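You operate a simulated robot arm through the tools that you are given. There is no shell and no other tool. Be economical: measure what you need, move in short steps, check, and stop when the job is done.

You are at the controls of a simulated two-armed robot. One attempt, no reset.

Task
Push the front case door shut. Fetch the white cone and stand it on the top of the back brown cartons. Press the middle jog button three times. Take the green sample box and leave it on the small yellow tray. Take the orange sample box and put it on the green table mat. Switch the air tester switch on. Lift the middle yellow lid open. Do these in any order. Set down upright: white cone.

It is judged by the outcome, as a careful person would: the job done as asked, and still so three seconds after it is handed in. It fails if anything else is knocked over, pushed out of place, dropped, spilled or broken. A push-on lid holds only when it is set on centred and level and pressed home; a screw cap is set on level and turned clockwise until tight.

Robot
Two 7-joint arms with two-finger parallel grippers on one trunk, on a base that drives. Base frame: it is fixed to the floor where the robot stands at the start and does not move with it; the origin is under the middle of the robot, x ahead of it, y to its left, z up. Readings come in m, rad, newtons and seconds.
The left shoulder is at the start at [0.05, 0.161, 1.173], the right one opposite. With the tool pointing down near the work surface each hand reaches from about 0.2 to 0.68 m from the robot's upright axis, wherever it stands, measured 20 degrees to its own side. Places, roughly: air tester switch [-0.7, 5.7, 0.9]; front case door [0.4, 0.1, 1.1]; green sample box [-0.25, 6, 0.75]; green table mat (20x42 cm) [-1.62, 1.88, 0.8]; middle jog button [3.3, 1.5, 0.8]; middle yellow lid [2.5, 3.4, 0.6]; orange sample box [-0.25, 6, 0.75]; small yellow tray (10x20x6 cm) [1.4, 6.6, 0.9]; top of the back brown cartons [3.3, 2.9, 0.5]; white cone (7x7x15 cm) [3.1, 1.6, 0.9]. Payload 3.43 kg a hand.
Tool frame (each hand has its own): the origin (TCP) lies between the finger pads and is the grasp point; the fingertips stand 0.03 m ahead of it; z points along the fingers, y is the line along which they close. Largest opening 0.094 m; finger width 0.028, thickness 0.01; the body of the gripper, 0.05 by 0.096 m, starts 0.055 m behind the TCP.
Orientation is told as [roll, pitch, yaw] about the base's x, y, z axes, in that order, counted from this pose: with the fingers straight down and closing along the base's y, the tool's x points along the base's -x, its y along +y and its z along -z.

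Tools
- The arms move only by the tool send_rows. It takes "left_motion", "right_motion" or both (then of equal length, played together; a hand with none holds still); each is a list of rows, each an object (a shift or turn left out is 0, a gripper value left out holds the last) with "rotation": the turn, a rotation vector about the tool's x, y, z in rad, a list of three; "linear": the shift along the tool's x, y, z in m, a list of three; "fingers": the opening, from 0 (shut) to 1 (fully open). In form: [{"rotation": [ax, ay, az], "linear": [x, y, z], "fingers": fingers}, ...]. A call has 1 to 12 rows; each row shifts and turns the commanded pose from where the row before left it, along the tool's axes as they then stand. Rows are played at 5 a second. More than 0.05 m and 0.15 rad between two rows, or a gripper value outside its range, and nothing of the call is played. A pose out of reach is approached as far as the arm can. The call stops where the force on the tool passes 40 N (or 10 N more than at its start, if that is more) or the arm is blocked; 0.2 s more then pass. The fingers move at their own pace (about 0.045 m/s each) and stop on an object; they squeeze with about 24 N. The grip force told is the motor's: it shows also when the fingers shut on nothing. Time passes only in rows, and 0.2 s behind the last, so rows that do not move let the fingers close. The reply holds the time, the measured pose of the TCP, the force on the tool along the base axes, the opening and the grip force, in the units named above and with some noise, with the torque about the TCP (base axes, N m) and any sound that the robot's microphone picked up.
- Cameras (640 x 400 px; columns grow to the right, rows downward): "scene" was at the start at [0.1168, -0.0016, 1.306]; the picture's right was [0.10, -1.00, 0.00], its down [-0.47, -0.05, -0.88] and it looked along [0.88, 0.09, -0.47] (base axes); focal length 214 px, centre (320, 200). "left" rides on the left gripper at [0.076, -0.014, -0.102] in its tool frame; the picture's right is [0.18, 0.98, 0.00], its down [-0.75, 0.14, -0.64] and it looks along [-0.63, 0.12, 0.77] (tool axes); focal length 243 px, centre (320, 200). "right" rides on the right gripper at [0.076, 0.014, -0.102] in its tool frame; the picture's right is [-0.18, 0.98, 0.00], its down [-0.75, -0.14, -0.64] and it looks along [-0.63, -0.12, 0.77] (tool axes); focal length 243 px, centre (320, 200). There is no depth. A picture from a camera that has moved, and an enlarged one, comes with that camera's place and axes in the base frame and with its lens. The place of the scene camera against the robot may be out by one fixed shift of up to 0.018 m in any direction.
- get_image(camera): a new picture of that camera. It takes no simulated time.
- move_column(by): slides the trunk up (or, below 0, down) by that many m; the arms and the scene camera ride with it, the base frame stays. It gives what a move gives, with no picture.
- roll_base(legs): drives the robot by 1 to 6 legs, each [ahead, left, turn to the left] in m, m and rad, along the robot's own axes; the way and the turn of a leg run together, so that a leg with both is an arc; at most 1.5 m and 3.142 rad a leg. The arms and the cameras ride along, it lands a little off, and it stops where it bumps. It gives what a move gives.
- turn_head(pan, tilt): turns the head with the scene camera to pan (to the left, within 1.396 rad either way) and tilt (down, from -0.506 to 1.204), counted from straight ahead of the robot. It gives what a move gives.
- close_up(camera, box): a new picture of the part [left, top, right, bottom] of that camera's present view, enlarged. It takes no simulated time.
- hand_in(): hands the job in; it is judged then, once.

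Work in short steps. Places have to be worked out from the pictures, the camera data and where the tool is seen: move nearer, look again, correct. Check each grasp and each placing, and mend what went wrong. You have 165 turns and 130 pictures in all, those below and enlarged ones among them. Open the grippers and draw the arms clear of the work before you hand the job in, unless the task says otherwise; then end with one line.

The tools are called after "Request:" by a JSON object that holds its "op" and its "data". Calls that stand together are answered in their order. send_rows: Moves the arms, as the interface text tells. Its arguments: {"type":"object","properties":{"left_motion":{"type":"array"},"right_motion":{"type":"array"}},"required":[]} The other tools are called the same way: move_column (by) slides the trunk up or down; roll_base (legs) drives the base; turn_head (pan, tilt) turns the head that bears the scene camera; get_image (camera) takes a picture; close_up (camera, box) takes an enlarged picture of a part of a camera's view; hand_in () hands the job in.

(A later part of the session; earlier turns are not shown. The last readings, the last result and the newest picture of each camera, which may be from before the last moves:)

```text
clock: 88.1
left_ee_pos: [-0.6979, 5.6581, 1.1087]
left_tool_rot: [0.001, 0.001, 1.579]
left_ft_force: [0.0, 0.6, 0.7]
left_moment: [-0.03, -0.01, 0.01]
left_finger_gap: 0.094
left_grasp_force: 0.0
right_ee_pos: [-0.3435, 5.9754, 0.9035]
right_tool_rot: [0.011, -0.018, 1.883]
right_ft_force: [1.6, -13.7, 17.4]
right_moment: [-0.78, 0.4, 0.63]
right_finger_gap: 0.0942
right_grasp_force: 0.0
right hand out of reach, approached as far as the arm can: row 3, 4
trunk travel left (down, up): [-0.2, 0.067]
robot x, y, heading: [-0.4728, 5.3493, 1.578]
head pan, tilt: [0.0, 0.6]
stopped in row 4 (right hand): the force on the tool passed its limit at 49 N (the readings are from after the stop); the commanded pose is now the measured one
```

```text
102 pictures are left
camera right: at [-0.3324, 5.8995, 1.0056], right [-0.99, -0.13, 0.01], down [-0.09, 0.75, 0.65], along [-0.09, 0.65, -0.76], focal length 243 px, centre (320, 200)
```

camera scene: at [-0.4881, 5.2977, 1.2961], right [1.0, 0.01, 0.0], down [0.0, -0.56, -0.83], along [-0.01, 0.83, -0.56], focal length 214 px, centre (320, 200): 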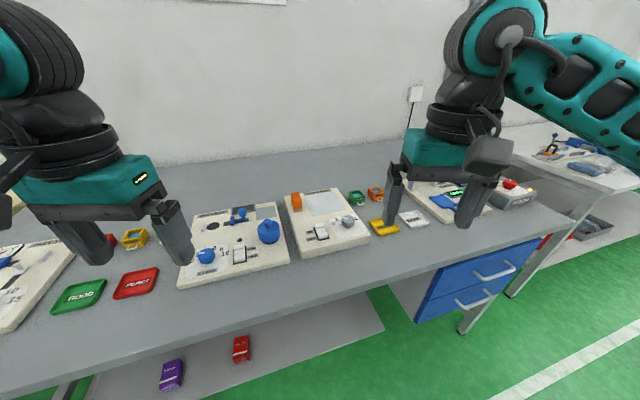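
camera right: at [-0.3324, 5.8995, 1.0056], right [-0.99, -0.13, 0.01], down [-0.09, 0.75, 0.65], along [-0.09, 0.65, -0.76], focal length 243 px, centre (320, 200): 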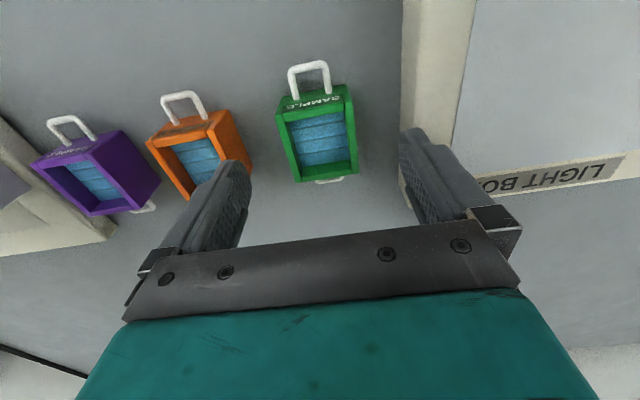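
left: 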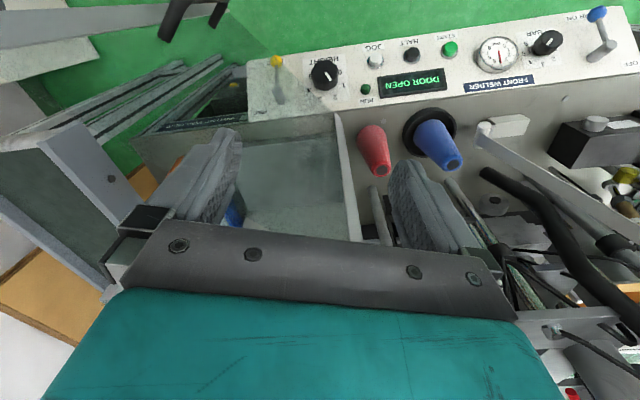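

The fully open finger likely met the light box edge, and the arm was near its reach. I'll lift, narrow the opening, and lower the trunk for better reach.

Request:
{"op": "send_rows", "data": {"right_motion": [{"linear": [0, 0, -0.045], "fingers": 0.68}, {"linear": [0, 0, -0.045]}], "left_motion": [{"linear": [0, 0, -0.03]}, {"linear": [0, 0, -0.03]}]}}

Request:
{"op": "move_column", "data": {"by": -0.08}}

Request:
{"op": "get_image", "data": {"camera": "right"}}

```text
clock: 88.7
left_ee_pos: [-0.6977, 5.6583, 1.17]
left_tool_rot: [0.0, 0.003, 1.581]
left_ft_force: [0.2, 0.2, -1.2]
left_moment: [0.02, -0.01, -0.01]
left_finger_gap: 0.094
left_grasp_force: 0.0
right_ee_pos: [-0.3417, 5.9775, 0.9906]
right_tool_rot: [0.007, -0.016, 1.88]
right_ft_force: [1.2, -1.0, -0.1]
right_moment: [0.0, 0.0, 0.0]
right_finger_gap: 0.0641
right_grasp_force: 0.0
trunk travel left (down, up): [-0.2, 0.067]
robot x, y, heading: [-0.4725, 5.3499, 1.575]
head pan, tilt: [0.0, 0.6]
```

```text
clock: 89.8
left_ee_pos: [-0.6993, 5.658, 1.089]
left_tool_rot: [0.0, 0.004, 1.579]
left_ft_force: [-0.3, 0.5, -0.1]
left_moment: [-0.01, 0.0, 0.0]
left_finger_gap: 0.0937
left_grasp_force: 0.1
right_ee_pos: [-0.3423, 5.9777, 0.9103]
right_tool_rot: [0.01, -0.018, 1.878]
right_ft_force: [-0.3, 0.0, 0.3]
right_moment: [0.01, 0.04, -0.01]
right_finger_gap: 0.0638
right_grasp_force: 0.0
trunk travel left (down, up): [-0.12, 0.147]
robot x, y, heading: [-0.4738, 5.351, 1.578]
head pan, tilt: [0.0, 0.6]
```

```text
101 pictures are left
camera right: at [-0.3325, 5.9012, 1.0115], right [-0.99, -0.12, 0.01], down [-0.09, 0.75, 0.65], along [-0.09, 0.65, -0.76], focal length 243 px, centre (320, 200)
```

right: 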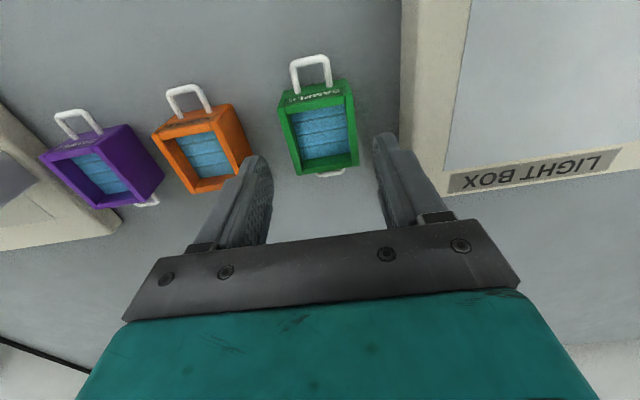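

The fingers now straddle the green box. I'll descend in small steps.

Request:
{"op": "send_rows", "data": {"right_motion": [{"linear": [0, 0, 0.03]}, {"linear": [0, 0, 0.02]}, {"linear": [0, 0, 0.015]}, {"linear": [0, 0, 0.006]}]}}

Request:
{"op": "get_image", "data": {"camera": "right"}}

```text
clock: 90.6
left_ee_pos: [-0.6988, 5.6564, 1.089]
left_tool_rot: [0.0, 0.0, 1.579]
left_ft_force: [0.6, 0.6, -0.4]
left_moment: [0.01, -0.01, -0.02]
left_finger_gap: 0.094
left_grasp_force: 0.0
right_ee_pos: [-0.3419, 5.9791, 0.87]
right_tool_rot: [0.005, -0.032, 1.876]
right_ft_force: [1.9, -13.1, 20.9]
right_moment: [-0.41, -0.75, -0.52]
right_finger_gap: 0.0622
right_grasp_force: 0.1
trunk travel left (down, up): [-0.12, 0.147]
robot x, y, heading: [-0.4772, 5.3494, 1.577]
head pan, tilt: [0.0, 0.6]
stopped in row 3 (right hand): the force on the tool passed its limit at 51 N (the readings are from after the stop); the commanded pose is now the measured one
```

```text
100 pictures are left
camera right: at [-0.3318, 5.9006, 0.9704], right [-0.99, -0.12, 0.01], down [-0.08, 0.74, 0.66], along [-0.09, 0.66, -0.75], focal length 243 px, centre (320, 200)
```

right: 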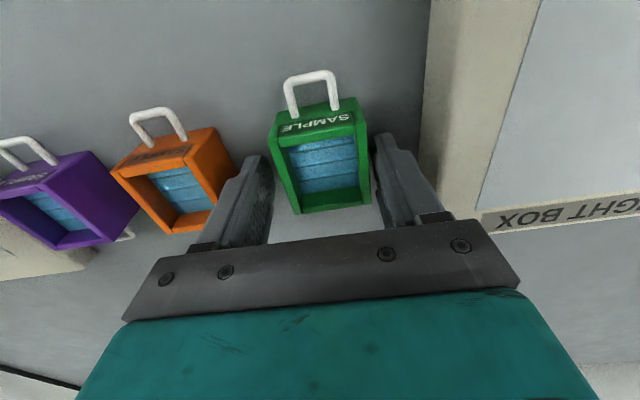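

My latest triangulation puts the rim at z≈0.87, so the fingertips are already 3 cm beside the box and probably near the table. I'll back off a few mm and close.

Request:
{"op": "send_rows", "data": {"right_motion": [{"linear": [0, 0, -0.004]}, {"fingers": 0.2}, {"fingers": 0}, {}, {}]}}

Request:
{"op": "get_image", "data": {"camera": "right"}}

```text
clock: 91.8
left_ee_pos: [-0.6983, 5.6577, 1.0883]
left_tool_rot: [0.0, 0.002, 1.58]
left_ft_force: [-0.7, -0.2, 0.4]
left_moment: [0.02, 0.01, 0.03]
left_finger_gap: 0.0938
left_grasp_force: 0.1
right_ee_pos: [-0.3413, 5.9812, 0.8709]
right_tool_rot: [0.005, -0.032, 1.878]
right_ft_force: [4.3, 3.6, 10.3]
right_moment: [0.12, -0.45, 0.15]
right_finger_gap: 0.0476
right_grasp_force: 24.0
trunk travel left (down, up): [-0.12, 0.147]
robot x, y, heading: [-0.4746, 5.3463, 1.58]
head pan, tilt: [0.0, 0.6]
```

```text
99 pictures are left
camera right: at [-0.3316, 5.9024, 0.9704], right [-0.99, -0.12, 0.01], down [-0.08, 0.74, 0.66], along [-0.09, 0.66, -0.75], focal length 243 px, centre (320, 200)
```

right: 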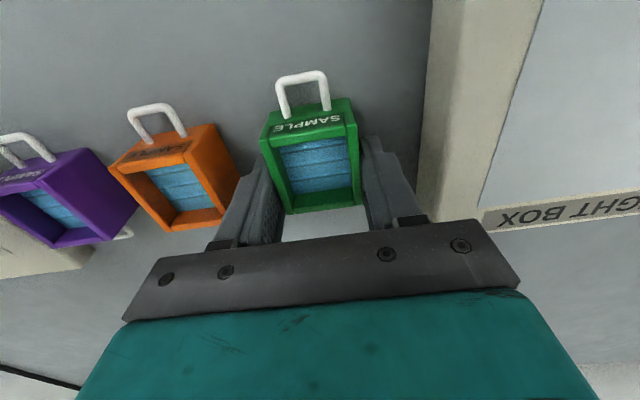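

Gripped with a 4.8 cm gap and 24 N. I'll lift and check.

Request:
{"op": "send_rows", "data": {"right_motion": [{"linear": [0, 0, -0.03]}, {"linear": [0, 0, -0.045]}, {"linear": [0.03, 0, -0.045]}, {"linear": [0.045, 0, -0.02]}]}}

Request:
{"op": "get_image", "data": {"camera": "right"}}

Request:
{"op": "turn_head", "data": {"pan": -0.1, "tilt": 0.6}}

Request:
{"op": "get_image", "data": {"camera": "scene"}}

```text
refused: row 3 steps farther than a row can; nothing moved
```

```text
98 pictures are left
camera right: at [-0.3316, 5.9024, 0.9704], right [-0.99, -0.12, 0.01], down [-0.08, 0.74, 0.66], along [-0.09, 0.66, -0.75], focal length 243 px, centre (320, 200)
```

right: 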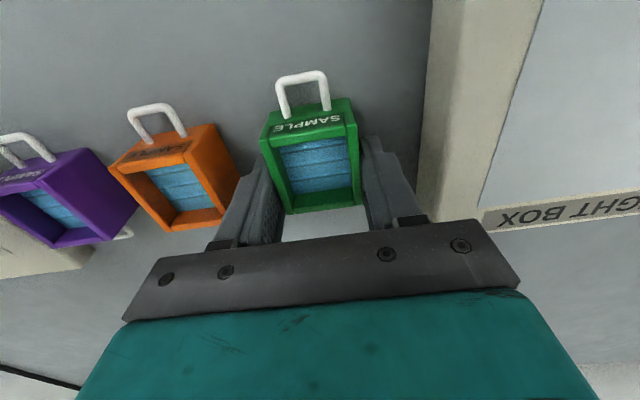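

```text
clock: 92.4
left_ee_pos: [-0.6992, 5.6579, 1.0897]
left_tool_rot: [-0.001, 0.001, 1.579]
left_ft_force: [-0.7, -0.8, 0.0]
left_moment: [-0.02, 0.01, 0.03]
left_finger_gap: 0.0939
left_grasp_force: 0.1
right_ee_pos: [-0.3417, 5.9803, 0.8707]
right_tool_rot: [0.004, -0.032, 1.878]
right_ft_force: [4.2, 5.9, 11.7]
right_moment: [0.16, -0.39, 0.17]
right_finger_gap: 0.0476
right_grasp_force: 24.3
trunk travel left (down, up): [-0.12, 0.147]
robot x, y, heading: [-0.475, 5.3495, 1.58]
head pan, tilt: [-0.099, 0.6]
```

```text
97 pictures are left
camera scene: at [-0.4807, 5.4674, 1.2162], right [1.0, -0.09, 0.0], down [-0.05, -0.56, -0.83], along [0.08, 0.82, -0.56], focal length 214 px, centre (320, 200)
```

scene: 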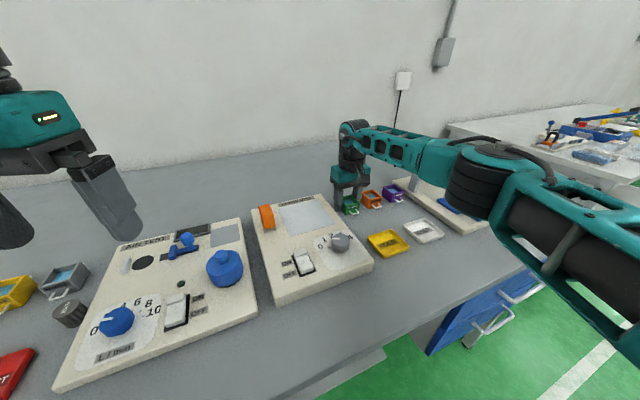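

One row was too long. I'll repeat the lift with smaller steps.

Request:
{"op": "send_rows", "data": {"right_motion": [{"linear": [0, 0, -0.03]}, {"linear": [0, 0, -0.045]}, {"linear": [0.02, 0, -0.04]}, {"linear": [0.045, 0, -0.02]}, {"linear": [0.045, 0, 0]}]}}

Request:
{"op": "get_image", "data": {"camera": "right"}}

Request:
{"op": "close_up", "data": {"camera": "scene", "box": [50, 210, 270, 390]}}

Request:
{"op": "get_image", "data": {"camera": "left"}}

```text
clock: 93.6
left_ee_pos: [-0.6981, 5.6584, 1.0881]
left_tool_rot: [0.0, 0.004, 1.579]
left_ft_force: [0.7, 0.2, -0.6]
left_moment: [0.01, -0.01, 0.0]
left_finger_gap: 0.0941
left_grasp_force: 0.0
right_ee_pos: [-0.3072, 5.872, 1.0035]
right_tool_rot: [0.006, -0.028, 1.877]
right_ft_force: [-0.8, 0.6, -0.3]
right_moment: [0.04, 0.01, 0.01]
right_finger_gap: 0.048
right_grasp_force: 23.9
trunk travel left (down, up): [-0.12, 0.147]
robot x, y, heading: [-0.476, 5.3534, 1.579]
head pan, tilt: [-0.099, 0.6]
```

```text
96 pictures are left
camera right: at [-0.2968, 5.7933, 1.1026], right [-0.99, -0.12, 0.01], down [-0.08, 0.74, 0.66], along [-0.09, 0.66, -0.75], focal length 243 px, centre (320, 200)
```

right: 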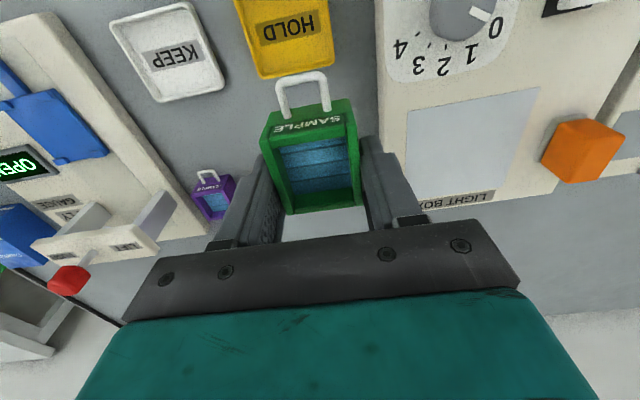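

```text
2.22 times, centred on (160, 300) of scene
camera zoom: at [-0.4804, 5.4677, 1.2162], right [1.0, -0.09, 0.0], down [-0.05, -0.56, -0.83], along [0.08, 0.82, -0.56], focal length 477 px, centre (676, -22)
```

zoom: 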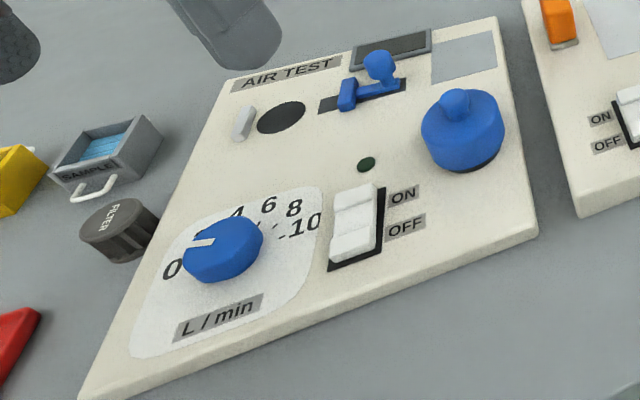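

```text
94 pictures are left
camera left: at [-0.6826, 5.5808, 1.1922], right [-0.98, -0.19, 0.0], down [-0.15, 0.75, 0.64], along [-0.12, 0.63, -0.77], focal length 243 px, centre (320, 200)
```

left: 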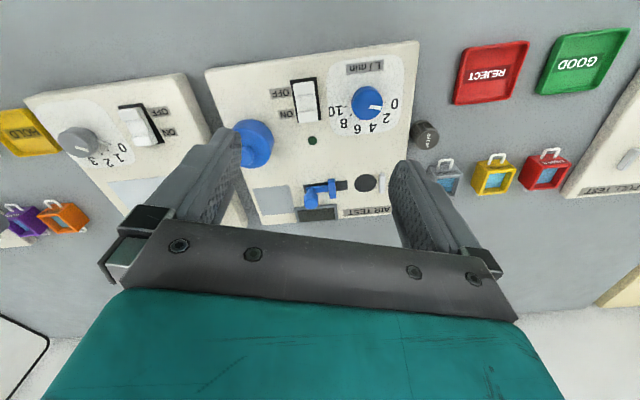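

The green box is held, and the label confirms AIR TEST. Its ON half is the far end of the rocker at about [-0.688, 5.70, 0.875]. I'll close the left fingers, move above it and check.

Request:
{"op": "send_rows", "data": {"left_motion": [{"linear": [-0.04, -0.01, 0], "fingers": 0}, {"linear": [0, 0, 0.045]}, {"linear": [0, 0, 0.045]}, {"linear": [0, 0, 0.045]}, {"linear": [0, 0, 0.015]}]}}

Request:
{"op": "get_image", "data": {"camera": "left"}}

Request:
{"op": "close_up", "data": {"camera": "scene", "box": [50, 210, 270, 390]}}

```text
clock: 94.8
left_ee_pos: [-0.6884, 5.6982, 0.9386]
left_tool_rot: [-0.001, 0.001, 1.579]
left_ft_force: [0.3, 0.1, -0.2]
left_moment: [0.0, 0.0, 0.0]
left_finger_gap: 0.0
left_grasp_force: 10.1
right_ee_pos: [-0.3074, 5.8726, 1.0026]
right_tool_rot: [0.005, -0.026, 1.878]
right_ft_force: [-0.3, 0.6, 0.8]
right_moment: [0.02, 0.0, -0.04]
right_finger_gap: 0.0478
right_grasp_force: 23.8
trunk travel left (down, up): [-0.12, 0.147]
robot x, y, heading: [-0.4746, 5.3499, 1.582]
head pan, tilt: [-0.099, 0.6]
```

```text
93 pictures are left
camera left: at [-0.6733, 5.62, 1.041], right [-0.98, -0.19, 0.0], down [-0.15, 0.75, 0.64], along [-0.12, 0.63, -0.77], focal length 243 px, centre (320, 200)
```

left: 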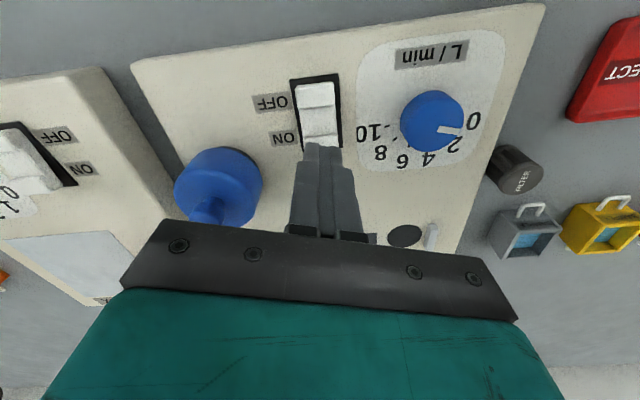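

```text
2.22 times, centred on (160, 300) of scene
camera zoom: at [-0.4808, 5.468, 1.2161], right [1.0, -0.09, 0.0], down [-0.05, -0.56, -0.83], along [0.08, 0.82, -0.56], focal length 477 px, centre (676, -22)
```

zoom: 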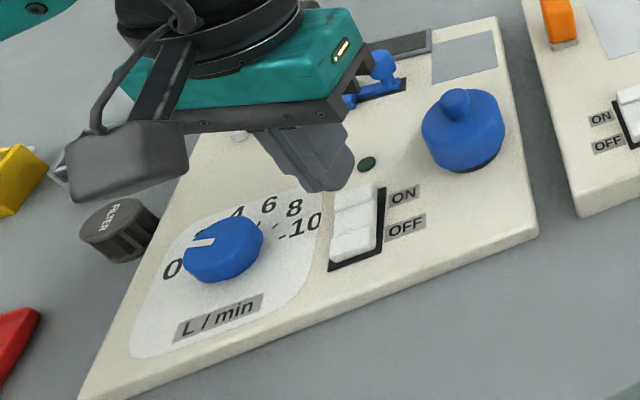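

The fingertips hover over the ON half. I'll shift 6 mm toward the ON end and press down.

Request:
{"op": "send_rows", "data": {"left_motion": [{"linear": [-0.006, 0, 0.015]}, {"linear": [0, 0, 0.008]}, {"linear": [0, 0, 0.006]}, {"linear": [0, 0, 0.005]}, {"linear": [0, 0, 0.005]}, {"linear": [0, 0, 0.005]}, {"linear": [0, 0, 0.005]}]}}

```text
clock: 96.1
left_ee_pos: [-0.6894, 5.7058, 0.9045]
left_tool_rot: [-0.003, -0.012, 1.579]
left_ft_force: [0.1, -8.6, 18.8]
left_moment: [-0.39, 0.1, 0.03]
left_finger_gap: 0.0
left_grasp_force: 24.4
right_ee_pos: [-0.3076, 5.8713, 1.003]
right_tool_rot: [0.005, -0.03, 1.879]
right_ft_force: [-0.7, 0.3, 0.5]
right_moment: [0.0, -0.02, 0.03]
right_finger_gap: 0.0478
right_grasp_force: 23.9
trunk travel left (down, up): [-0.12, 0.147]
robot x, y, heading: [-0.4755, 5.3502, 1.578]
head pan, tilt: [-0.099, 0.6]
stopped in row 6 (left hand): the force on the tool passed its limit at 48 N (the readings are from after the stop); the commanded pose is now the measured one
```

Contact at tip z≈0.875 with a 48 N push. I'll lift and check the rocker and the lamp.

Request:
{"op": "send_rows", "data": {"left_motion": [{"linear": [0, 0, -0.045]}, {"linear": [0.02, 0, -0.045]}, {"linear": [0.04, 0, -0.03]}]}}

Request:
{"op": "get_image", "data": {"camera": "left"}}

Request:
{"op": "close_up", "data": {"camera": "scene", "box": [50, 210, 270, 390]}}

```text
clock: 96.9
left_ee_pos: [-0.6882, 5.644, 1.0225]
left_tool_rot: [-0.001, -0.009, 1.582]
left_ft_force: [-0.2, -0.4, -0.3]
left_moment: [0.01, 0.0, -0.02]
left_finger_gap: 0.0001
left_grasp_force: 23.8
right_ee_pos: [-0.3064, 5.8721, 1.0017]
right_tool_rot: [0.004, -0.028, 1.879]
right_ft_force: [0.3, 0.7, -0.2]
right_moment: [0.0, 0.0, 0.01]
right_finger_gap: 0.0475
right_grasp_force: 24.1
trunk travel left (down, up): [-0.12, 0.147]
robot x, y, heading: [-0.4753, 5.3513, 1.581]
head pan, tilt: [-0.099, 0.6]
```

```text
91 pictures are left
camera left: at [-0.673, 5.5655, 1.1248], right [-0.98, -0.19, 0.0], down [-0.15, 0.75, 0.65], along [-0.12, 0.64, -0.76], focal length 243 px, centre (320, 200)
```

left: 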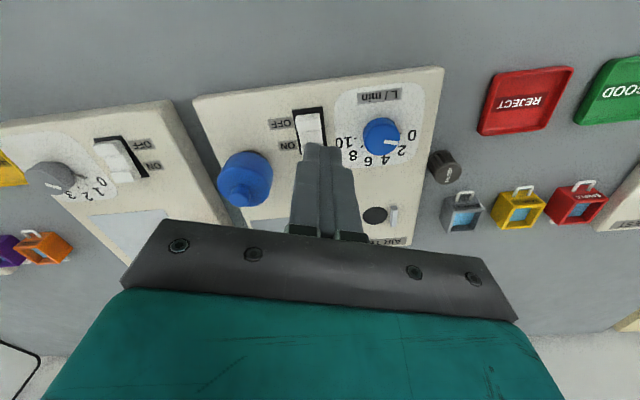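

```text
2.22 times, centred on (160, 300) of scene
camera zoom: at [-0.4808, 5.4676, 1.2161], right [1.0, -0.09, 0.0], down [-0.05, -0.56, -0.83], along [0.08, 0.82, -0.56], focal length 477 px, centre (676, -22)
```

zoom: 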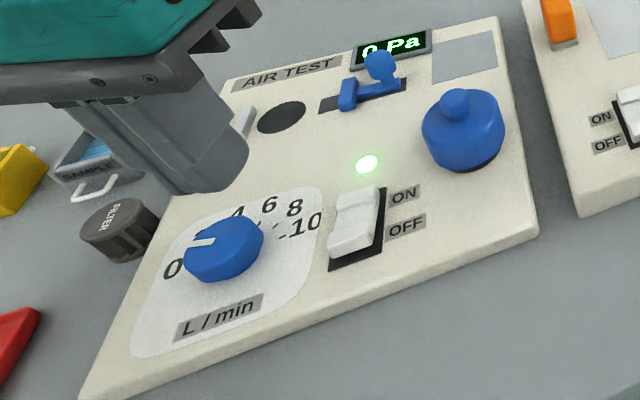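

The air tester is on (0 Pa, green lamp). Next I'll take the green box to the yellow tray, so I'll back away from the bench with the arms raised and drive to the right.

Request:
{"op": "send_rows", "data": {"left_motion": [{"linear": [0, 0, -0.045]}, {"linear": [0, 0, -0.045]}, {"linear": [0, 0, -0.02]}], "right_motion": [{"linear": [0.045, 0, -0.02]}, {"linear": [0.045, 0, -0.02]}, {"linear": [0.045, 0, -0.02]}]}}

Request:
{"op": "roll_base", "data": {"legs": [[-0.6, 0, 0], [0, -1.3, 0]]}}

Request:
{"op": "turn_head", "data": {"pan": -0.2, "tilt": 0.4}}

Request:
{"op": "get_image", "data": {"camera": "scene"}}

```text
clock: 97.7
left_ee_pos: [-0.6902, 5.644, 1.133]
left_tool_rot: [0.0, -0.008, 1.582]
left_ft_force: [-0.4, 0.2, 0.6]
left_moment: [0.03, 0.0, 0.0]
left_finger_gap: 0.0
left_grasp_force: 23.9
right_ee_pos: [-0.2652, 5.7413, 1.059]
right_tool_rot: [0.006, -0.028, 1.879]
right_ft_force: [-0.7, -0.1, -0.4]
right_moment: [0.01, 0.01, 0.02]
right_finger_gap: 0.0477
right_grasp_force: 24.2
trunk travel left (down, up): [-0.12, 0.147]
robot x, y, heading: [-0.4754, 5.3506, 1.579]
head pan, tilt: [-0.099, 0.6]
```

```text
clock: 112.5
left_ee_pos: [0.6356, 5.0843, 1.1322]
left_tool_rot: [0.001, -0.009, 1.598]
left_ft_force: [0.4, 0.2, 0.6]
left_moment: [-0.02, 0.02, 0.03]
left_finger_gap: 0.0
left_grasp_force: 23.9
right_ee_pos: [1.059, 5.1912, 1.0576]
right_tool_rot: [0.005, -0.029, 1.895]
right_ft_force: [-0.1, -0.8, 0.0]
right_moment: [0.03, 0.0, 0.01]
right_finger_gap: 0.0481
right_grasp_force: 24.0
trunk travel left (down, up): [-0.12, 0.147]
robot x, y, heading: [0.8536, 4.7927, 1.601]
head pan, tilt: [-0.099, 0.6]
```

```text
clock: 113.2
left_ee_pos: [0.637, 5.0858, 1.1319]
left_tool_rot: [0.001, -0.009, 1.597]
left_ft_force: [0.4, -0.2, -0.1]
left_moment: [-0.03, 0.02, -0.04]
left_finger_gap: 0.0001
left_grasp_force: 24.3
right_ee_pos: [1.059, 5.1908, 1.0578]
right_tool_rot: [0.004, -0.029, 1.895]
right_ft_force: [-0.7, 0.1, -1.3]
right_moment: [-0.03, -0.05, 0.04]
right_finger_gap: 0.0479
right_grasp_force: 24.2
trunk travel left (down, up): [-0.12, 0.147]
robot x, y, heading: [0.8526, 4.7936, 1.596]
head pan, tilt: [-0.201, 0.4]
```

```text
89 pictures are left
camera scene: at [0.8573, 4.9162, 1.2343], right [0.98, -0.17, 0.0], down [-0.07, -0.38, -0.92], along [0.16, 0.91, -0.39], focal length 214 px, centre (320, 200)
```

scene: 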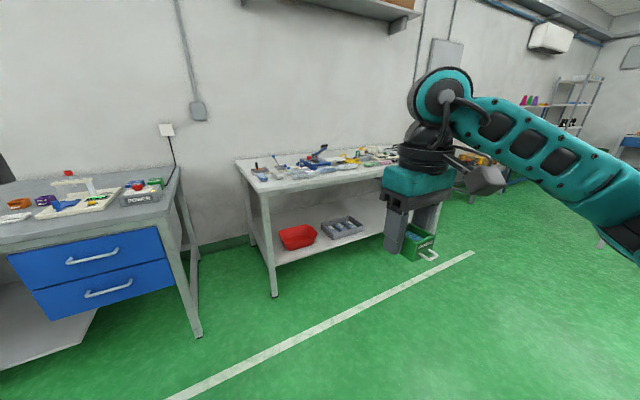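

The second bench starts near [0.7, 6.1]. I'll drive closer and look for the small yellow tray on it.

Request:
{"op": "roll_base", "data": {"legs": [[0.65, -0.35, 0]]}}

Request:
{"op": "turn_head", "data": {"pan": 0.0, "tilt": 0.4}}

Request:
{"op": "get_image", "data": {"camera": "scene"}}

```text
clock: 117.2
left_ee_pos: [0.9632, 5.7454, 1.1323]
left_tool_rot: [0.0, -0.009, 1.598]
left_ft_force: [0.8, -0.1, -0.4]
left_moment: [-0.02, 0.0, 0.0]
left_finger_gap: 0.0001
left_grasp_force: 23.8
right_ee_pos: [1.3871, 5.8518, 1.0574]
right_tool_rot: [0.006, -0.027, 1.898]
right_ft_force: [0.2, 0.0, -0.8]
right_moment: [0.03, -0.01, 0.02]
right_finger_gap: 0.0476
right_grasp_force: 24.2
trunk travel left (down, up): [-0.12, 0.147]
robot x, y, heading: [1.1857, 5.4555, 1.598]
head pan, tilt: [-0.201, 0.4]
```

```text
clock: 117.9
left_ee_pos: [0.9651, 5.746, 1.1327]
left_tool_rot: [-0.002, -0.011, 1.598]
left_ft_force: [1.5, 0.0, -1.0]
left_moment: [0.0, -0.01, 0.02]
left_finger_gap: 0.0
left_grasp_force: 24.0
right_ee_pos: [1.3858, 5.8533, 1.0579]
right_tool_rot: [0.006, -0.028, 1.897]
right_ft_force: [-1.5, 0.5, -1.1]
right_moment: [0.01, -0.01, 0.03]
right_finger_gap: 0.0477
right_grasp_force: 23.9
trunk travel left (down, up): [-0.12, 0.147]
robot x, y, heading: [1.1828, 5.459, 1.597]
head pan, tilt: [0.0, 0.4]
```

```text
88 pictures are left
camera scene: at [1.1666, 5.5784, 1.2343], right [1.0, 0.03, 0.0], down [0.01, -0.39, -0.92], along [-0.02, 0.92, -0.39], focal length 214 px, centre (320, 200)
```

scene: 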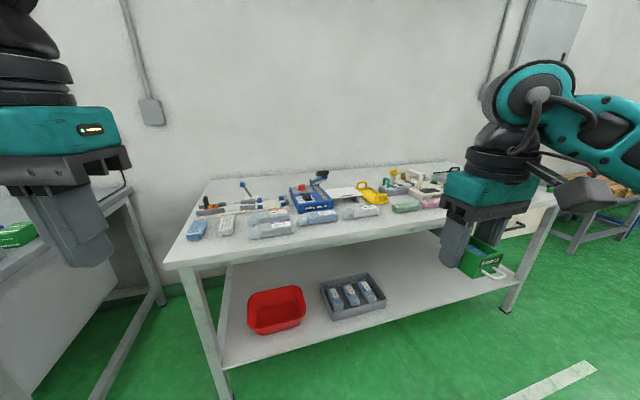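

Request:
{"op": "close_up", "data": {"camera": "scene", "box": [240, 150, 470, 260]}}

```text
2.78 times, centred on (355, 205) of scene
camera zoom: at [1.1666, 5.5784, 1.2343], right [1.0, 0.03, 0.0], down [0.01, -0.39, -0.92], along [-0.02, 0.92, -0.39], focal length 597 px, centre (223, 186)
```

zoom: 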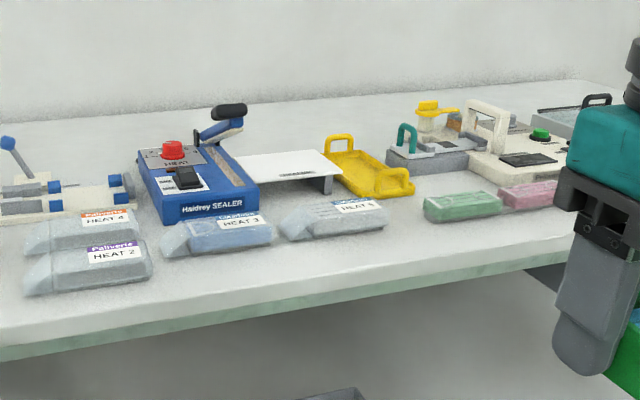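

The yellow tray with two end handles is at about [1.40, 6.53]. I'll move up to the bench so the right hand can reach it.

Request:
{"op": "roll_base", "data": {"legs": [[0.42, 0, 0]]}}

Request:
{"op": "get_image", "data": {"camera": "right"}}

Request:
{"op": "turn_head", "data": {"pan": -0.15, "tilt": 0.5}}

Request:
{"op": "get_image", "data": {"camera": "scene"}}

```text
clock: 120.5
left_ee_pos: [0.9552, 6.1539, 1.1321]
left_tool_rot: [-0.001, -0.01, 1.594]
left_ft_force: [0.8, 0.8, 0.6]
left_moment: [-0.01, -0.03, 0.0]
left_finger_gap: 0.0001
left_grasp_force: 24.2
right_ee_pos: [1.3763, 6.2589, 1.0576]
right_tool_rot: [0.006, -0.029, 1.893]
right_ft_force: [-0.1, -0.7, -0.3]
right_moment: [0.01, -0.04, -0.04]
right_finger_gap: 0.0477
right_grasp_force: 24.1
trunk travel left (down, up): [-0.12, 0.147]
robot x, y, heading: [1.1751, 5.8601, 1.594]
head pan, tilt: [0.0, 0.4]
```

```text
86 pictures are left
camera right: at [1.3889, 6.1807, 1.1577], right [-0.99, -0.14, 0.01], down [-0.1, 0.74, 0.66], along [-0.1, 0.66, -0.75], focal length 243 px, centre (320, 200)
```

right: 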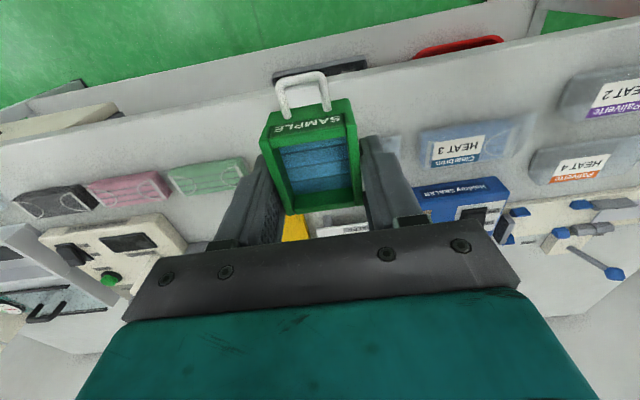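

```text
clock: 121.2
left_ee_pos: [0.9541, 6.1531, 1.1322]
left_tool_rot: [-0.002, -0.009, 1.595]
left_ft_force: [-0.2, -1.0, 0.5]
left_moment: [0.03, 0.02, 0.03]
left_finger_gap: 0.0
left_grasp_force: 24.2
right_ee_pos: [1.3777, 6.2574, 1.0572]
right_tool_rot: [0.005, -0.028, 1.892]
right_ft_force: [0.3, -0.1, 0.3]
right_moment: [0.01, -0.02, -0.04]
right_finger_gap: 0.0475
right_grasp_force: 24.0
trunk travel left (down, up): [-0.12, 0.147]
robot x, y, heading: [1.1726, 5.8627, 1.594]
head pan, tilt: [-0.15, 0.499]
```

```text
85 pictures are left
camera scene: at [1.1707, 5.9828, 1.2252], right [0.99, -0.13, 0.0], down [-0.06, -0.47, -0.88], along [0.11, 0.87, -0.48], focal length 214 px, centre (320, 200)
```

scene: 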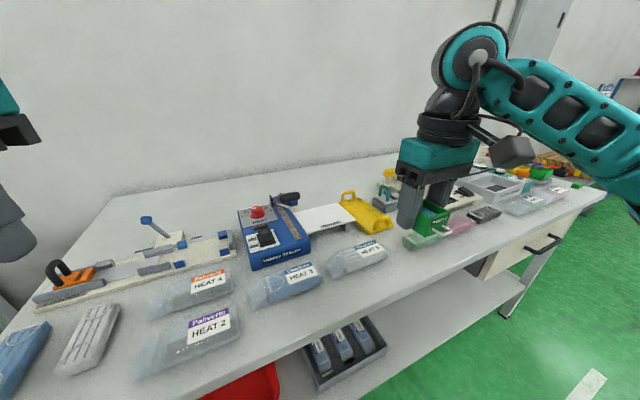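

The tray is centred near [1.40, 6.58] and its axis is turned like the boxes. I need to get about 0.1 m closer.

Request:
{"op": "roll_base", "data": {"legs": [[0.1, 0.0, 0]]}}

Request:
{"op": "send_rows", "data": {"right_motion": [{"linear": [-0.045, 0, 0]}, {"linear": [-0.045, 0, 0]}]}}

Request:
{"op": "get_image", "data": {"camera": "right"}}

```text
clock: 122.4
left_ee_pos: [0.9684, 6.1911, 1.1317]
left_tool_rot: [-0.002, -0.011, 1.599]
left_ft_force: [1.0, -1.1, 0.1]
left_moment: [0.0, -0.02, -0.01]
left_finger_gap: 0.0
left_grasp_force: 23.7
right_ee_pos: [1.3897, 6.2975, 1.0587]
right_tool_rot: [0.005, -0.027, 1.899]
right_ft_force: [-0.3, -0.1, -0.1]
right_moment: [0.04, 0.0, -0.04]
right_finger_gap: 0.0476
right_grasp_force: 24.3
trunk travel left (down, up): [-0.12, 0.147]
robot x, y, heading: [1.1873, 5.902, 1.597]
head pan, tilt: [-0.15, 0.499]
stopped in leg 1: the robot was blocked; the commanded pose is now the measured one
```

```text
clock: 123.0
left_ee_pos: [0.968, 6.1919, 1.1318]
left_tool_rot: [-0.002, -0.01, 1.6]
left_ft_force: [-0.2, -0.1, -0.7]
left_moment: [-0.01, -0.02, -0.01]
left_finger_gap: 0.0
left_grasp_force: 23.8
right_ee_pos: [1.3631, 6.3845, 1.0617]
right_tool_rot: [0.005, -0.028, 1.899]
right_ft_force: [-0.7, 0.7, -0.7]
right_moment: [0.0, -0.01, -0.01]
right_finger_gap: 0.0476
right_grasp_force: 24.3
trunk travel left (down, up): [-0.12, 0.147]
robot x, y, heading: [1.1883, 5.8988, 1.599]
head pan, tilt: [-0.15, 0.499]
```

```text
84 pictures are left
camera right: at [1.374, 6.3056, 1.1615], right [-0.99, -0.14, 0.01], down [-0.1, 0.74, 0.66], along [-0.1, 0.65, -0.75], focal length 243 px, centre (320, 200)
```

right: 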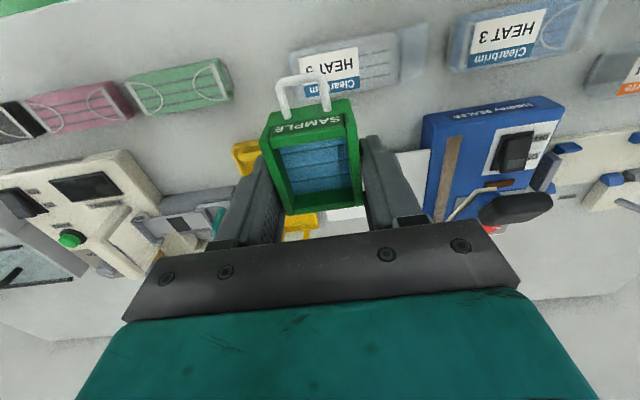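

The base is at its limit (y=5.90). The tray runs from about [1.45, 6.50] to [1.36, 6.67]. I'll move the hand over it and see how far it reaches.

Request:
{"op": "send_rows", "data": {"right_motion": [{"linear": [-0.0325, -0.0195, 0.0]}, {"linear": [-0.0325, -0.0195, 0.0]}, {"linear": [-0.0325, -0.0195, 0.0]}, {"linear": [-0.0325, -0.0195, 0.015]}, {"linear": [-0.0325, -0.0195, 0.015]}]}}

Request:
{"op": "get_image", "data": {"camera": "right"}}

Request:
{"op": "close_up", "data": {"camera": "scene", "box": [310, 120, 510, 260]}}

```text
clock: 124.2
left_ee_pos: [0.969, 6.1925, 1.1325]
left_tool_rot: [0.0, -0.009, 1.6]
left_ft_force: [0.9, 0.4, 0.0]
left_moment: [0.01, 0.01, 0.03]
left_finger_gap: 0.0
left_grasp_force: 23.9
right_ee_pos: [1.397, 6.5117, 1.0371]
right_tool_rot: [0.004, -0.029, 1.891]
right_ft_force: [0.1, -0.3, -0.8]
right_moment: [-0.02, -0.03, -0.02]
right_finger_gap: 0.0477
right_grasp_force: 24.3
right hand out of reach, approached as far as the arm can: row 4, 5
trunk travel left (down, up): [-0.12, 0.147]
robot x, y, heading: [1.1899, 5.9042, 1.595]
head pan, tilt: [-0.15, 0.499]
```

```text
83 pictures are left
camera right: at [1.4081, 6.4334, 1.1366], right [-0.99, -0.14, 0.01], down [-0.1, 0.74, 0.66], along [-0.1, 0.66, -0.75], focal length 243 px, centre (320, 200)
```

right: 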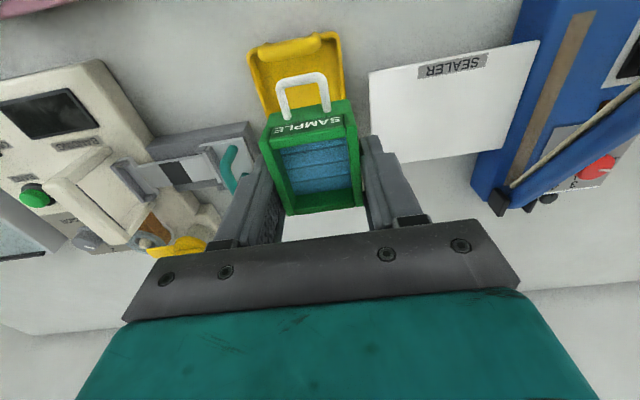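

```text
2.86 times, centred on (410, 190) of scene
camera zoom: at [1.1851, 6.022, 1.2251], right [0.99, -0.12, 0.0], down [-0.06, -0.48, -0.88], along [0.11, 0.87, -0.48], focal length 613 px, centre (63, 229)
```

zoom: 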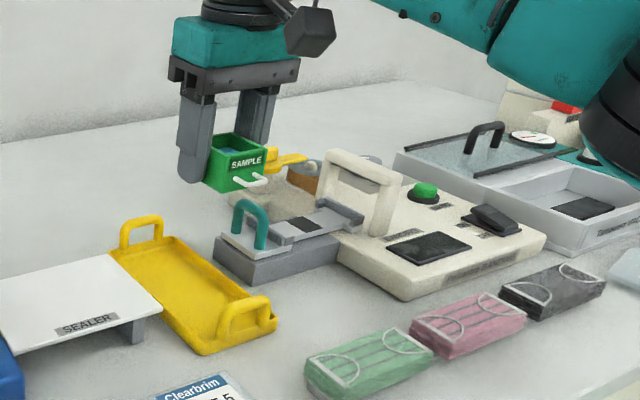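

The tray is clear to the left and right, and the reach should improve as the hand descends. I'll move down and outward toward [1.40, 6.565].

Request:
{"op": "send_rows", "data": {"right_motion": [{"linear": [-0.01, -0.004, 0.035]}, {"linear": [-0.02, -0.008, 0.03]}, {"linear": [-0.02, -0.008, 0.025]}]}}

Request:
{"op": "get_image", "data": {"camera": "right"}}

Request:
{"op": "close_up", "data": {"camera": "scene", "box": [310, 120, 510, 260]}}

```text
clock: 125.0
left_ee_pos: [0.967, 6.1913, 1.1327]
left_tool_rot: [-0.003, -0.011, 1.598]
left_ft_force: [-0.1, 0.5, 0.1]
left_moment: [0.02, 0.01, -0.03]
left_finger_gap: 0.0001
left_grasp_force: 23.9
right_ee_pos: [1.3972, 6.511, 1.0374]
right_tool_rot: [0.004, -0.029, 1.892]
right_ft_force: [-0.1, 0.0, -1.2]
right_moment: [0.05, -0.01, -0.03]
right_finger_gap: 0.0478
right_grasp_force: 23.8
right hand out of reach, approached as far as the arm can: row 1, 2, 3
trunk travel left (down, up): [-0.12, 0.147]
robot x, y, heading: [1.1895, 5.9046, 1.599]
head pan, tilt: [-0.15, 0.499]
```

```text
81 pictures are left
camera right: at [1.4078, 6.4328, 1.137], right [-0.99, -0.14, 0.01], down [-0.1, 0.74, 0.66], along [-0.1, 0.66, -0.75], focal length 243 px, centre (320, 200)
```

right: 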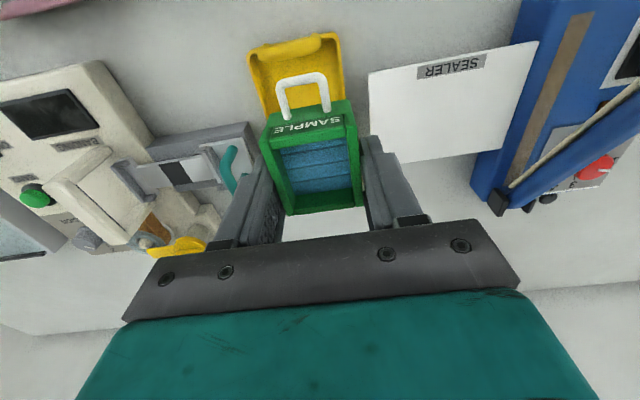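

```text
2.86 times, centred on (410, 190) of scene
camera zoom: at [1.1848, 6.0217, 1.2252], right [0.99, -0.12, 0.0], down [-0.06, -0.47, -0.88], along [0.11, 0.87, -0.48], focal length 613 px, centre (63, 229)
```

zoom: 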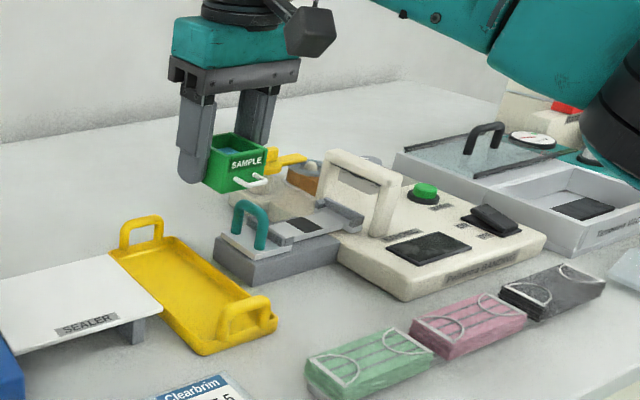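

The arm is straight out at this height. I'll draw back a little and tilt the fingers forward by about 0.26 rad to gain reach. Then I'll descend before extending.

Request:
{"op": "send_rows", "data": {"right_motion": [{"linear": [0.045, 0.012, 0]}, {"linear": [0.045, 0.012, 0]}, {"rotation": [0, -0.13, 0]}, {"rotation": [0, -0.13, 0]}]}}

```text
clock: 126.0
left_ee_pos: [0.9677, 6.1914, 1.1319]
left_tool_rot: [-0.001, -0.011, 1.599]
left_ft_force: [0.0, -0.7, -0.6]
left_moment: [0.0, 0.0, 0.0]
left_finger_gap: 0.0002
left_grasp_force: 24.0
right_ee_pos: [1.4041, 6.4171, 1.035]
right_tool_rot: [0.007, -0.291, 1.893]
right_ft_force: [-0.2, -0.3, -0.3]
right_moment: [-0.02, -0.02, 0.02]
right_finger_gap: 0.0474
right_grasp_force: 23.3
trunk travel left (down, up): [-0.12, 0.147]
robot x, y, heading: [1.1905, 5.9012, 1.593]
head pan, tilt: [-0.15, 0.499]
```

Tilt reached. Now I'll go down 7 cm and then outward to [1.40, 6.565].

Request:
{"op": "send_rows", "data": {"right_motion": [{"linear": [0.01, 0, 0.0335]}, {"linear": [0.01, 0, 0.0335]}, {"linear": [-0.0339, -0.0107, 0.0101]}, {"linear": [-0.0339, -0.0107, 0.0101]}, {"linear": [-0.0339, -0.0107, 0.0101]}, {"linear": [-0.0339, -0.0107, 0.0101]}]}}

Request:
{"op": "get_image", "data": {"camera": "right"}}

Request:
{"op": "close_up", "data": {"camera": "scene", "box": [310, 120, 510, 260]}}

```text
clock: 127.4
left_ee_pos: [0.9682, 6.1913, 1.1327]
left_tool_rot: [-0.002, -0.01, 1.599]
left_ft_force: [-0.2, 0.2, 0.7]
left_moment: [-0.05, -0.01, -0.01]
left_finger_gap: 0.0
left_grasp_force: 24.4
right_ee_pos: [1.3968, 6.5583, 0.963]
right_tool_rot: [0.005, -0.29, 1.898]
right_ft_force: [-0.2, 0.4, 0.4]
right_moment: [0.04, 0.03, -0.04]
right_finger_gap: 0.0478
right_grasp_force: 24.1
right hand out of reach, approached as far as the arm can: row 6
trunk travel left (down, up): [-0.12, 0.147]
robot x, y, heading: [1.1883, 5.9053, 1.594]
head pan, tilt: [-0.15, 0.499]
```

```text
79 pictures are left
camera right: at [1.4165, 6.4578, 1.0394], right [-0.99, -0.15, 0.06], down [-0.04, 0.56, 0.83], along [-0.16, 0.82, -0.56], focal length 243 px, centre (320, 200)
```

right: 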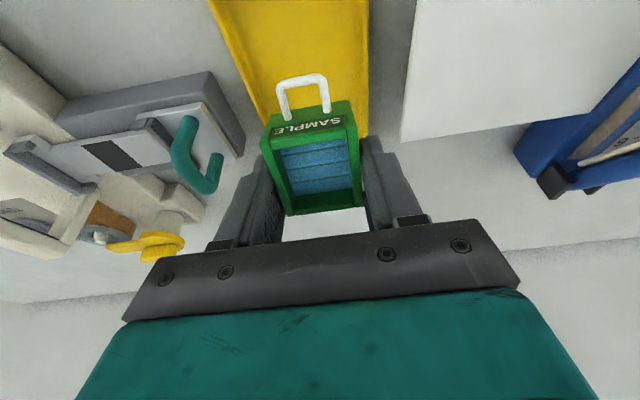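

```text
2.86 times, centred on (410, 190) of scene
camera zoom: at [1.1849, 6.0215, 1.2252], right [0.99, -0.12, 0.0], down [-0.06, -0.47, -0.88], along [0.11, 0.87, -0.48], focal length 613 px, centre (63, 229)
```

zoom: 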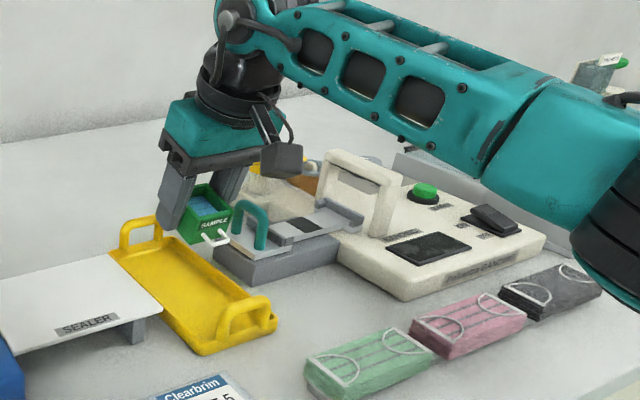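

By projection the box lands right on the tray centre, so I'll descend straight down.

Request:
{"op": "send_rows", "data": {"right_motion": [{"linear": [0.0086, 0, 0.0287]}, {"linear": [0.0086, 0, 0.0287]}, {"linear": [0.002, 0, 0.0067]}]}}

Request:
{"op": "close_up", "data": {"camera": "scene", "box": [330, 170, 430, 250]}}

```text
clock: 128.2
left_ee_pos: [0.9694, 6.191, 1.1328]
left_tool_rot: [-0.001, -0.01, 1.598]
left_ft_force: [0.5, -0.5, 0.5]
left_moment: [-0.03, 0.01, -0.01]
left_finger_gap: 0.0
left_grasp_force: 24.3
right_ee_pos: [1.3982, 6.5564, 0.8969]
right_tool_rot: [0.003, -0.289, 1.896]
right_ft_force: [0.2, 0.7, -1.3]
right_moment: [0.0, 0.03, 0.02]
right_finger_gap: 0.0478
right_grasp_force: 24.0
trunk travel left (down, up): [-0.12, 0.147]
robot x, y, heading: [1.1898, 5.9034, 1.597]
head pan, tilt: [-0.15, 0.499]
```

```text
5.00 times, centred on (380, 210) of scene
camera zoom: at [1.1848, 6.0217, 1.2252], right [0.99, -0.12, 0.0], down [-0.06, -0.47, -0.88], along [0.11, 0.87, -0.48], focal length 1072 px, centre (20, 150)
```

zoom: 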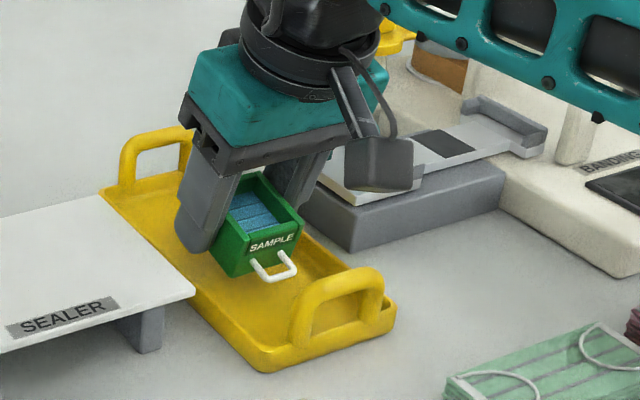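

The box is nicely over the tray. I'll take out some of the tilt and lower in small steps.

Request:
{"op": "send_rows", "data": {"right_motion": [{"rotation": [0, 0.1, 0]}, {"rotation": [0, 0.1, 0]}, {"linear": [0.0009, 0, 0.01]}, {"linear": [0.0009, 0, 0.008]}]}}

Request:
{"op": "close_up", "data": {"camera": "scene", "box": [330, 170, 430, 250]}}

```text
clock: 129.2
left_ee_pos: [0.9685, 6.1912, 1.1325]
left_tool_rot: [-0.002, -0.013, 1.599]
left_ft_force: [-0.6, -0.8, 0.9]
left_moment: [-0.03, 0.0, 0.02]
left_finger_gap: 0.0
left_grasp_force: 24.4
right_ee_pos: [1.3975, 6.5586, 0.8807]
right_tool_rot: [0.001, -0.245, 1.892]
right_ft_force: [0.6, -0.8, 6.9]
right_moment: [-0.18, -0.22, 0.01]
right_finger_gap: 0.0477
right_grasp_force: 23.9
right hand out of reach, approached as far as the arm can: row 1, 2
trunk travel left (down, up): [-0.12, 0.147]
robot x, y, heading: [1.1875, 5.9009, 1.604]
head pan, tilt: [-0.15, 0.499]
```

```text
5.00 times, centred on (380, 210) of scene
camera zoom: at [1.1846, 6.021, 1.2255], right [0.99, -0.12, 0.0], down [-0.06, -0.47, -0.88], along [0.11, 0.87, -0.48], focal length 1072 px, centre (20, 150)
```

zoom: 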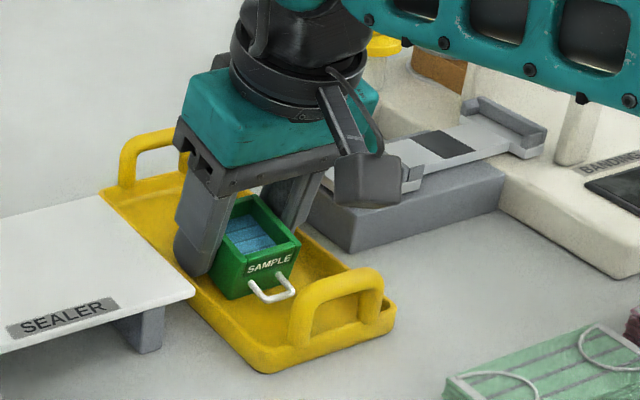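

It's touching down (7 N). I'll lower 4 mm more and open the fingers only partly so they don't hit the tray rim.

Request:
{"op": "send_rows", "data": {"right_motion": [{"linear": [0.001, 0, 0.004]}, {"fingers": 0.58}, {"fingers": 0.62}, {}]}}

Request:
{"op": "close_up", "data": {"camera": "scene", "box": [330, 170, 430, 250]}}

```text
clock: 130.2
left_ee_pos: [0.9683, 6.1901, 1.1326]
left_tool_rot: [-0.002, -0.012, 1.597]
left_ft_force: [-1.1, -0.4, -0.5]
left_moment: [-0.01, 0.0, 0.0]
left_finger_gap: 0.0
left_grasp_force: 23.7
right_ee_pos: [1.3975, 6.5578, 0.8768]
right_tool_rot: [0.003, -0.242, 1.892]
right_ft_force: [-3.7, 0.1, 12.0]
right_moment: [-0.01, -0.09, -0.02]
right_finger_gap: 0.0549
right_grasp_force: 0.0
trunk travel left (down, up): [-0.12, 0.147]
robot x, y, heading: [1.1938, 5.9017, 1.6]
head pan, tilt: [-0.15, 0.499]
```

```text
5.00 times, centred on (380, 210) of scene
camera zoom: at [1.1841, 6.0204, 1.2254], right [0.99, -0.12, 0.0], down [-0.06, -0.47, -0.88], along [0.11, 0.87, -0.48], focal length 1072 px, centre (20, 150)
```

zoom: 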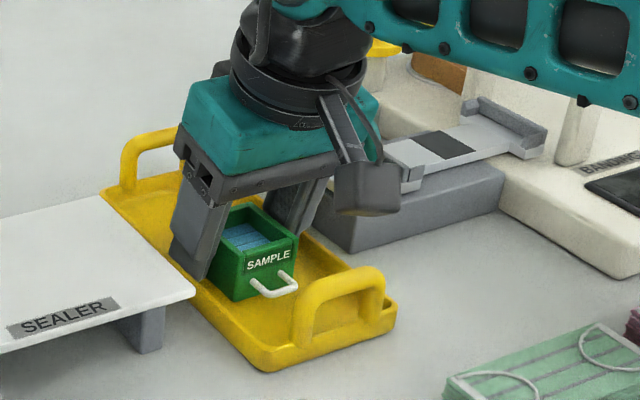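

The box sits flat in the tray. I'll withdraw along the finger axis.

Request:
{"op": "send_rows", "data": {"right_motion": [{"linear": [0, 0, -0.02]}, {"linear": [0, 0, -0.03]}, {"linear": [0, 0, -0.045]}, {"linear": [0, 0, -0.045]}, {"linear": [0.045, 0, 0], "rotation": [0, 0.12, 0]}, {"linear": [0.045, 0, 0], "rotation": [0, 0.12, 0]}]}}

Request:
{"op": "close_up", "data": {"camera": "scene", "box": [310, 150, 470, 250]}}

```text
clock: 131.6
left_ee_pos: [0.9687, 6.1923, 1.1343]
left_tool_rot: [-0.003, -0.01, 1.601]
left_ft_force: [0.4, -0.1, -0.3]
left_moment: [0.0, 0.01, -0.01]
left_finger_gap: 0.0003
left_grasp_force: 24.7
right_ee_pos: [1.4391, 6.443, 0.9965]
right_tool_rot: [0.001, 0.001, 1.895]
right_ft_force: [-0.5, 0.5, 0.5]
right_moment: [0.0, 0.0, 0.01]
right_finger_gap: 0.0583
right_grasp_force: 0.1
trunk travel left (down, up): [-0.12, 0.147]
robot x, y, heading: [1.1874, 5.9009, 1.597]
head pan, tilt: [-0.15, 0.499]
```

```text
4.00 times, centred on (390, 200) of scene
camera zoom: at [1.185, 6.0215, 1.2252], right [0.99, -0.12, 0.0], down [-0.06, -0.47, -0.88], along [0.11, 0.87, -0.48], focal length 858 px, centre (40, 200)
```

zoom: 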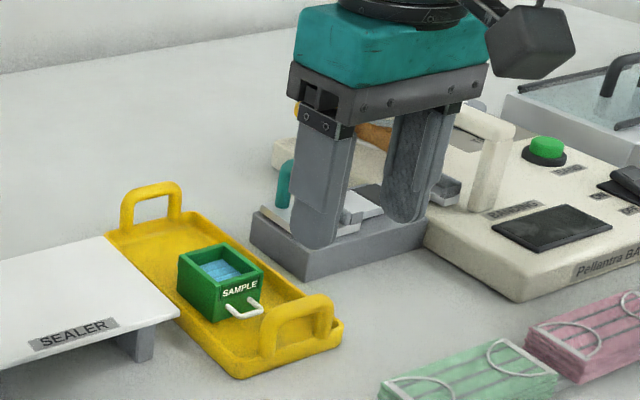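

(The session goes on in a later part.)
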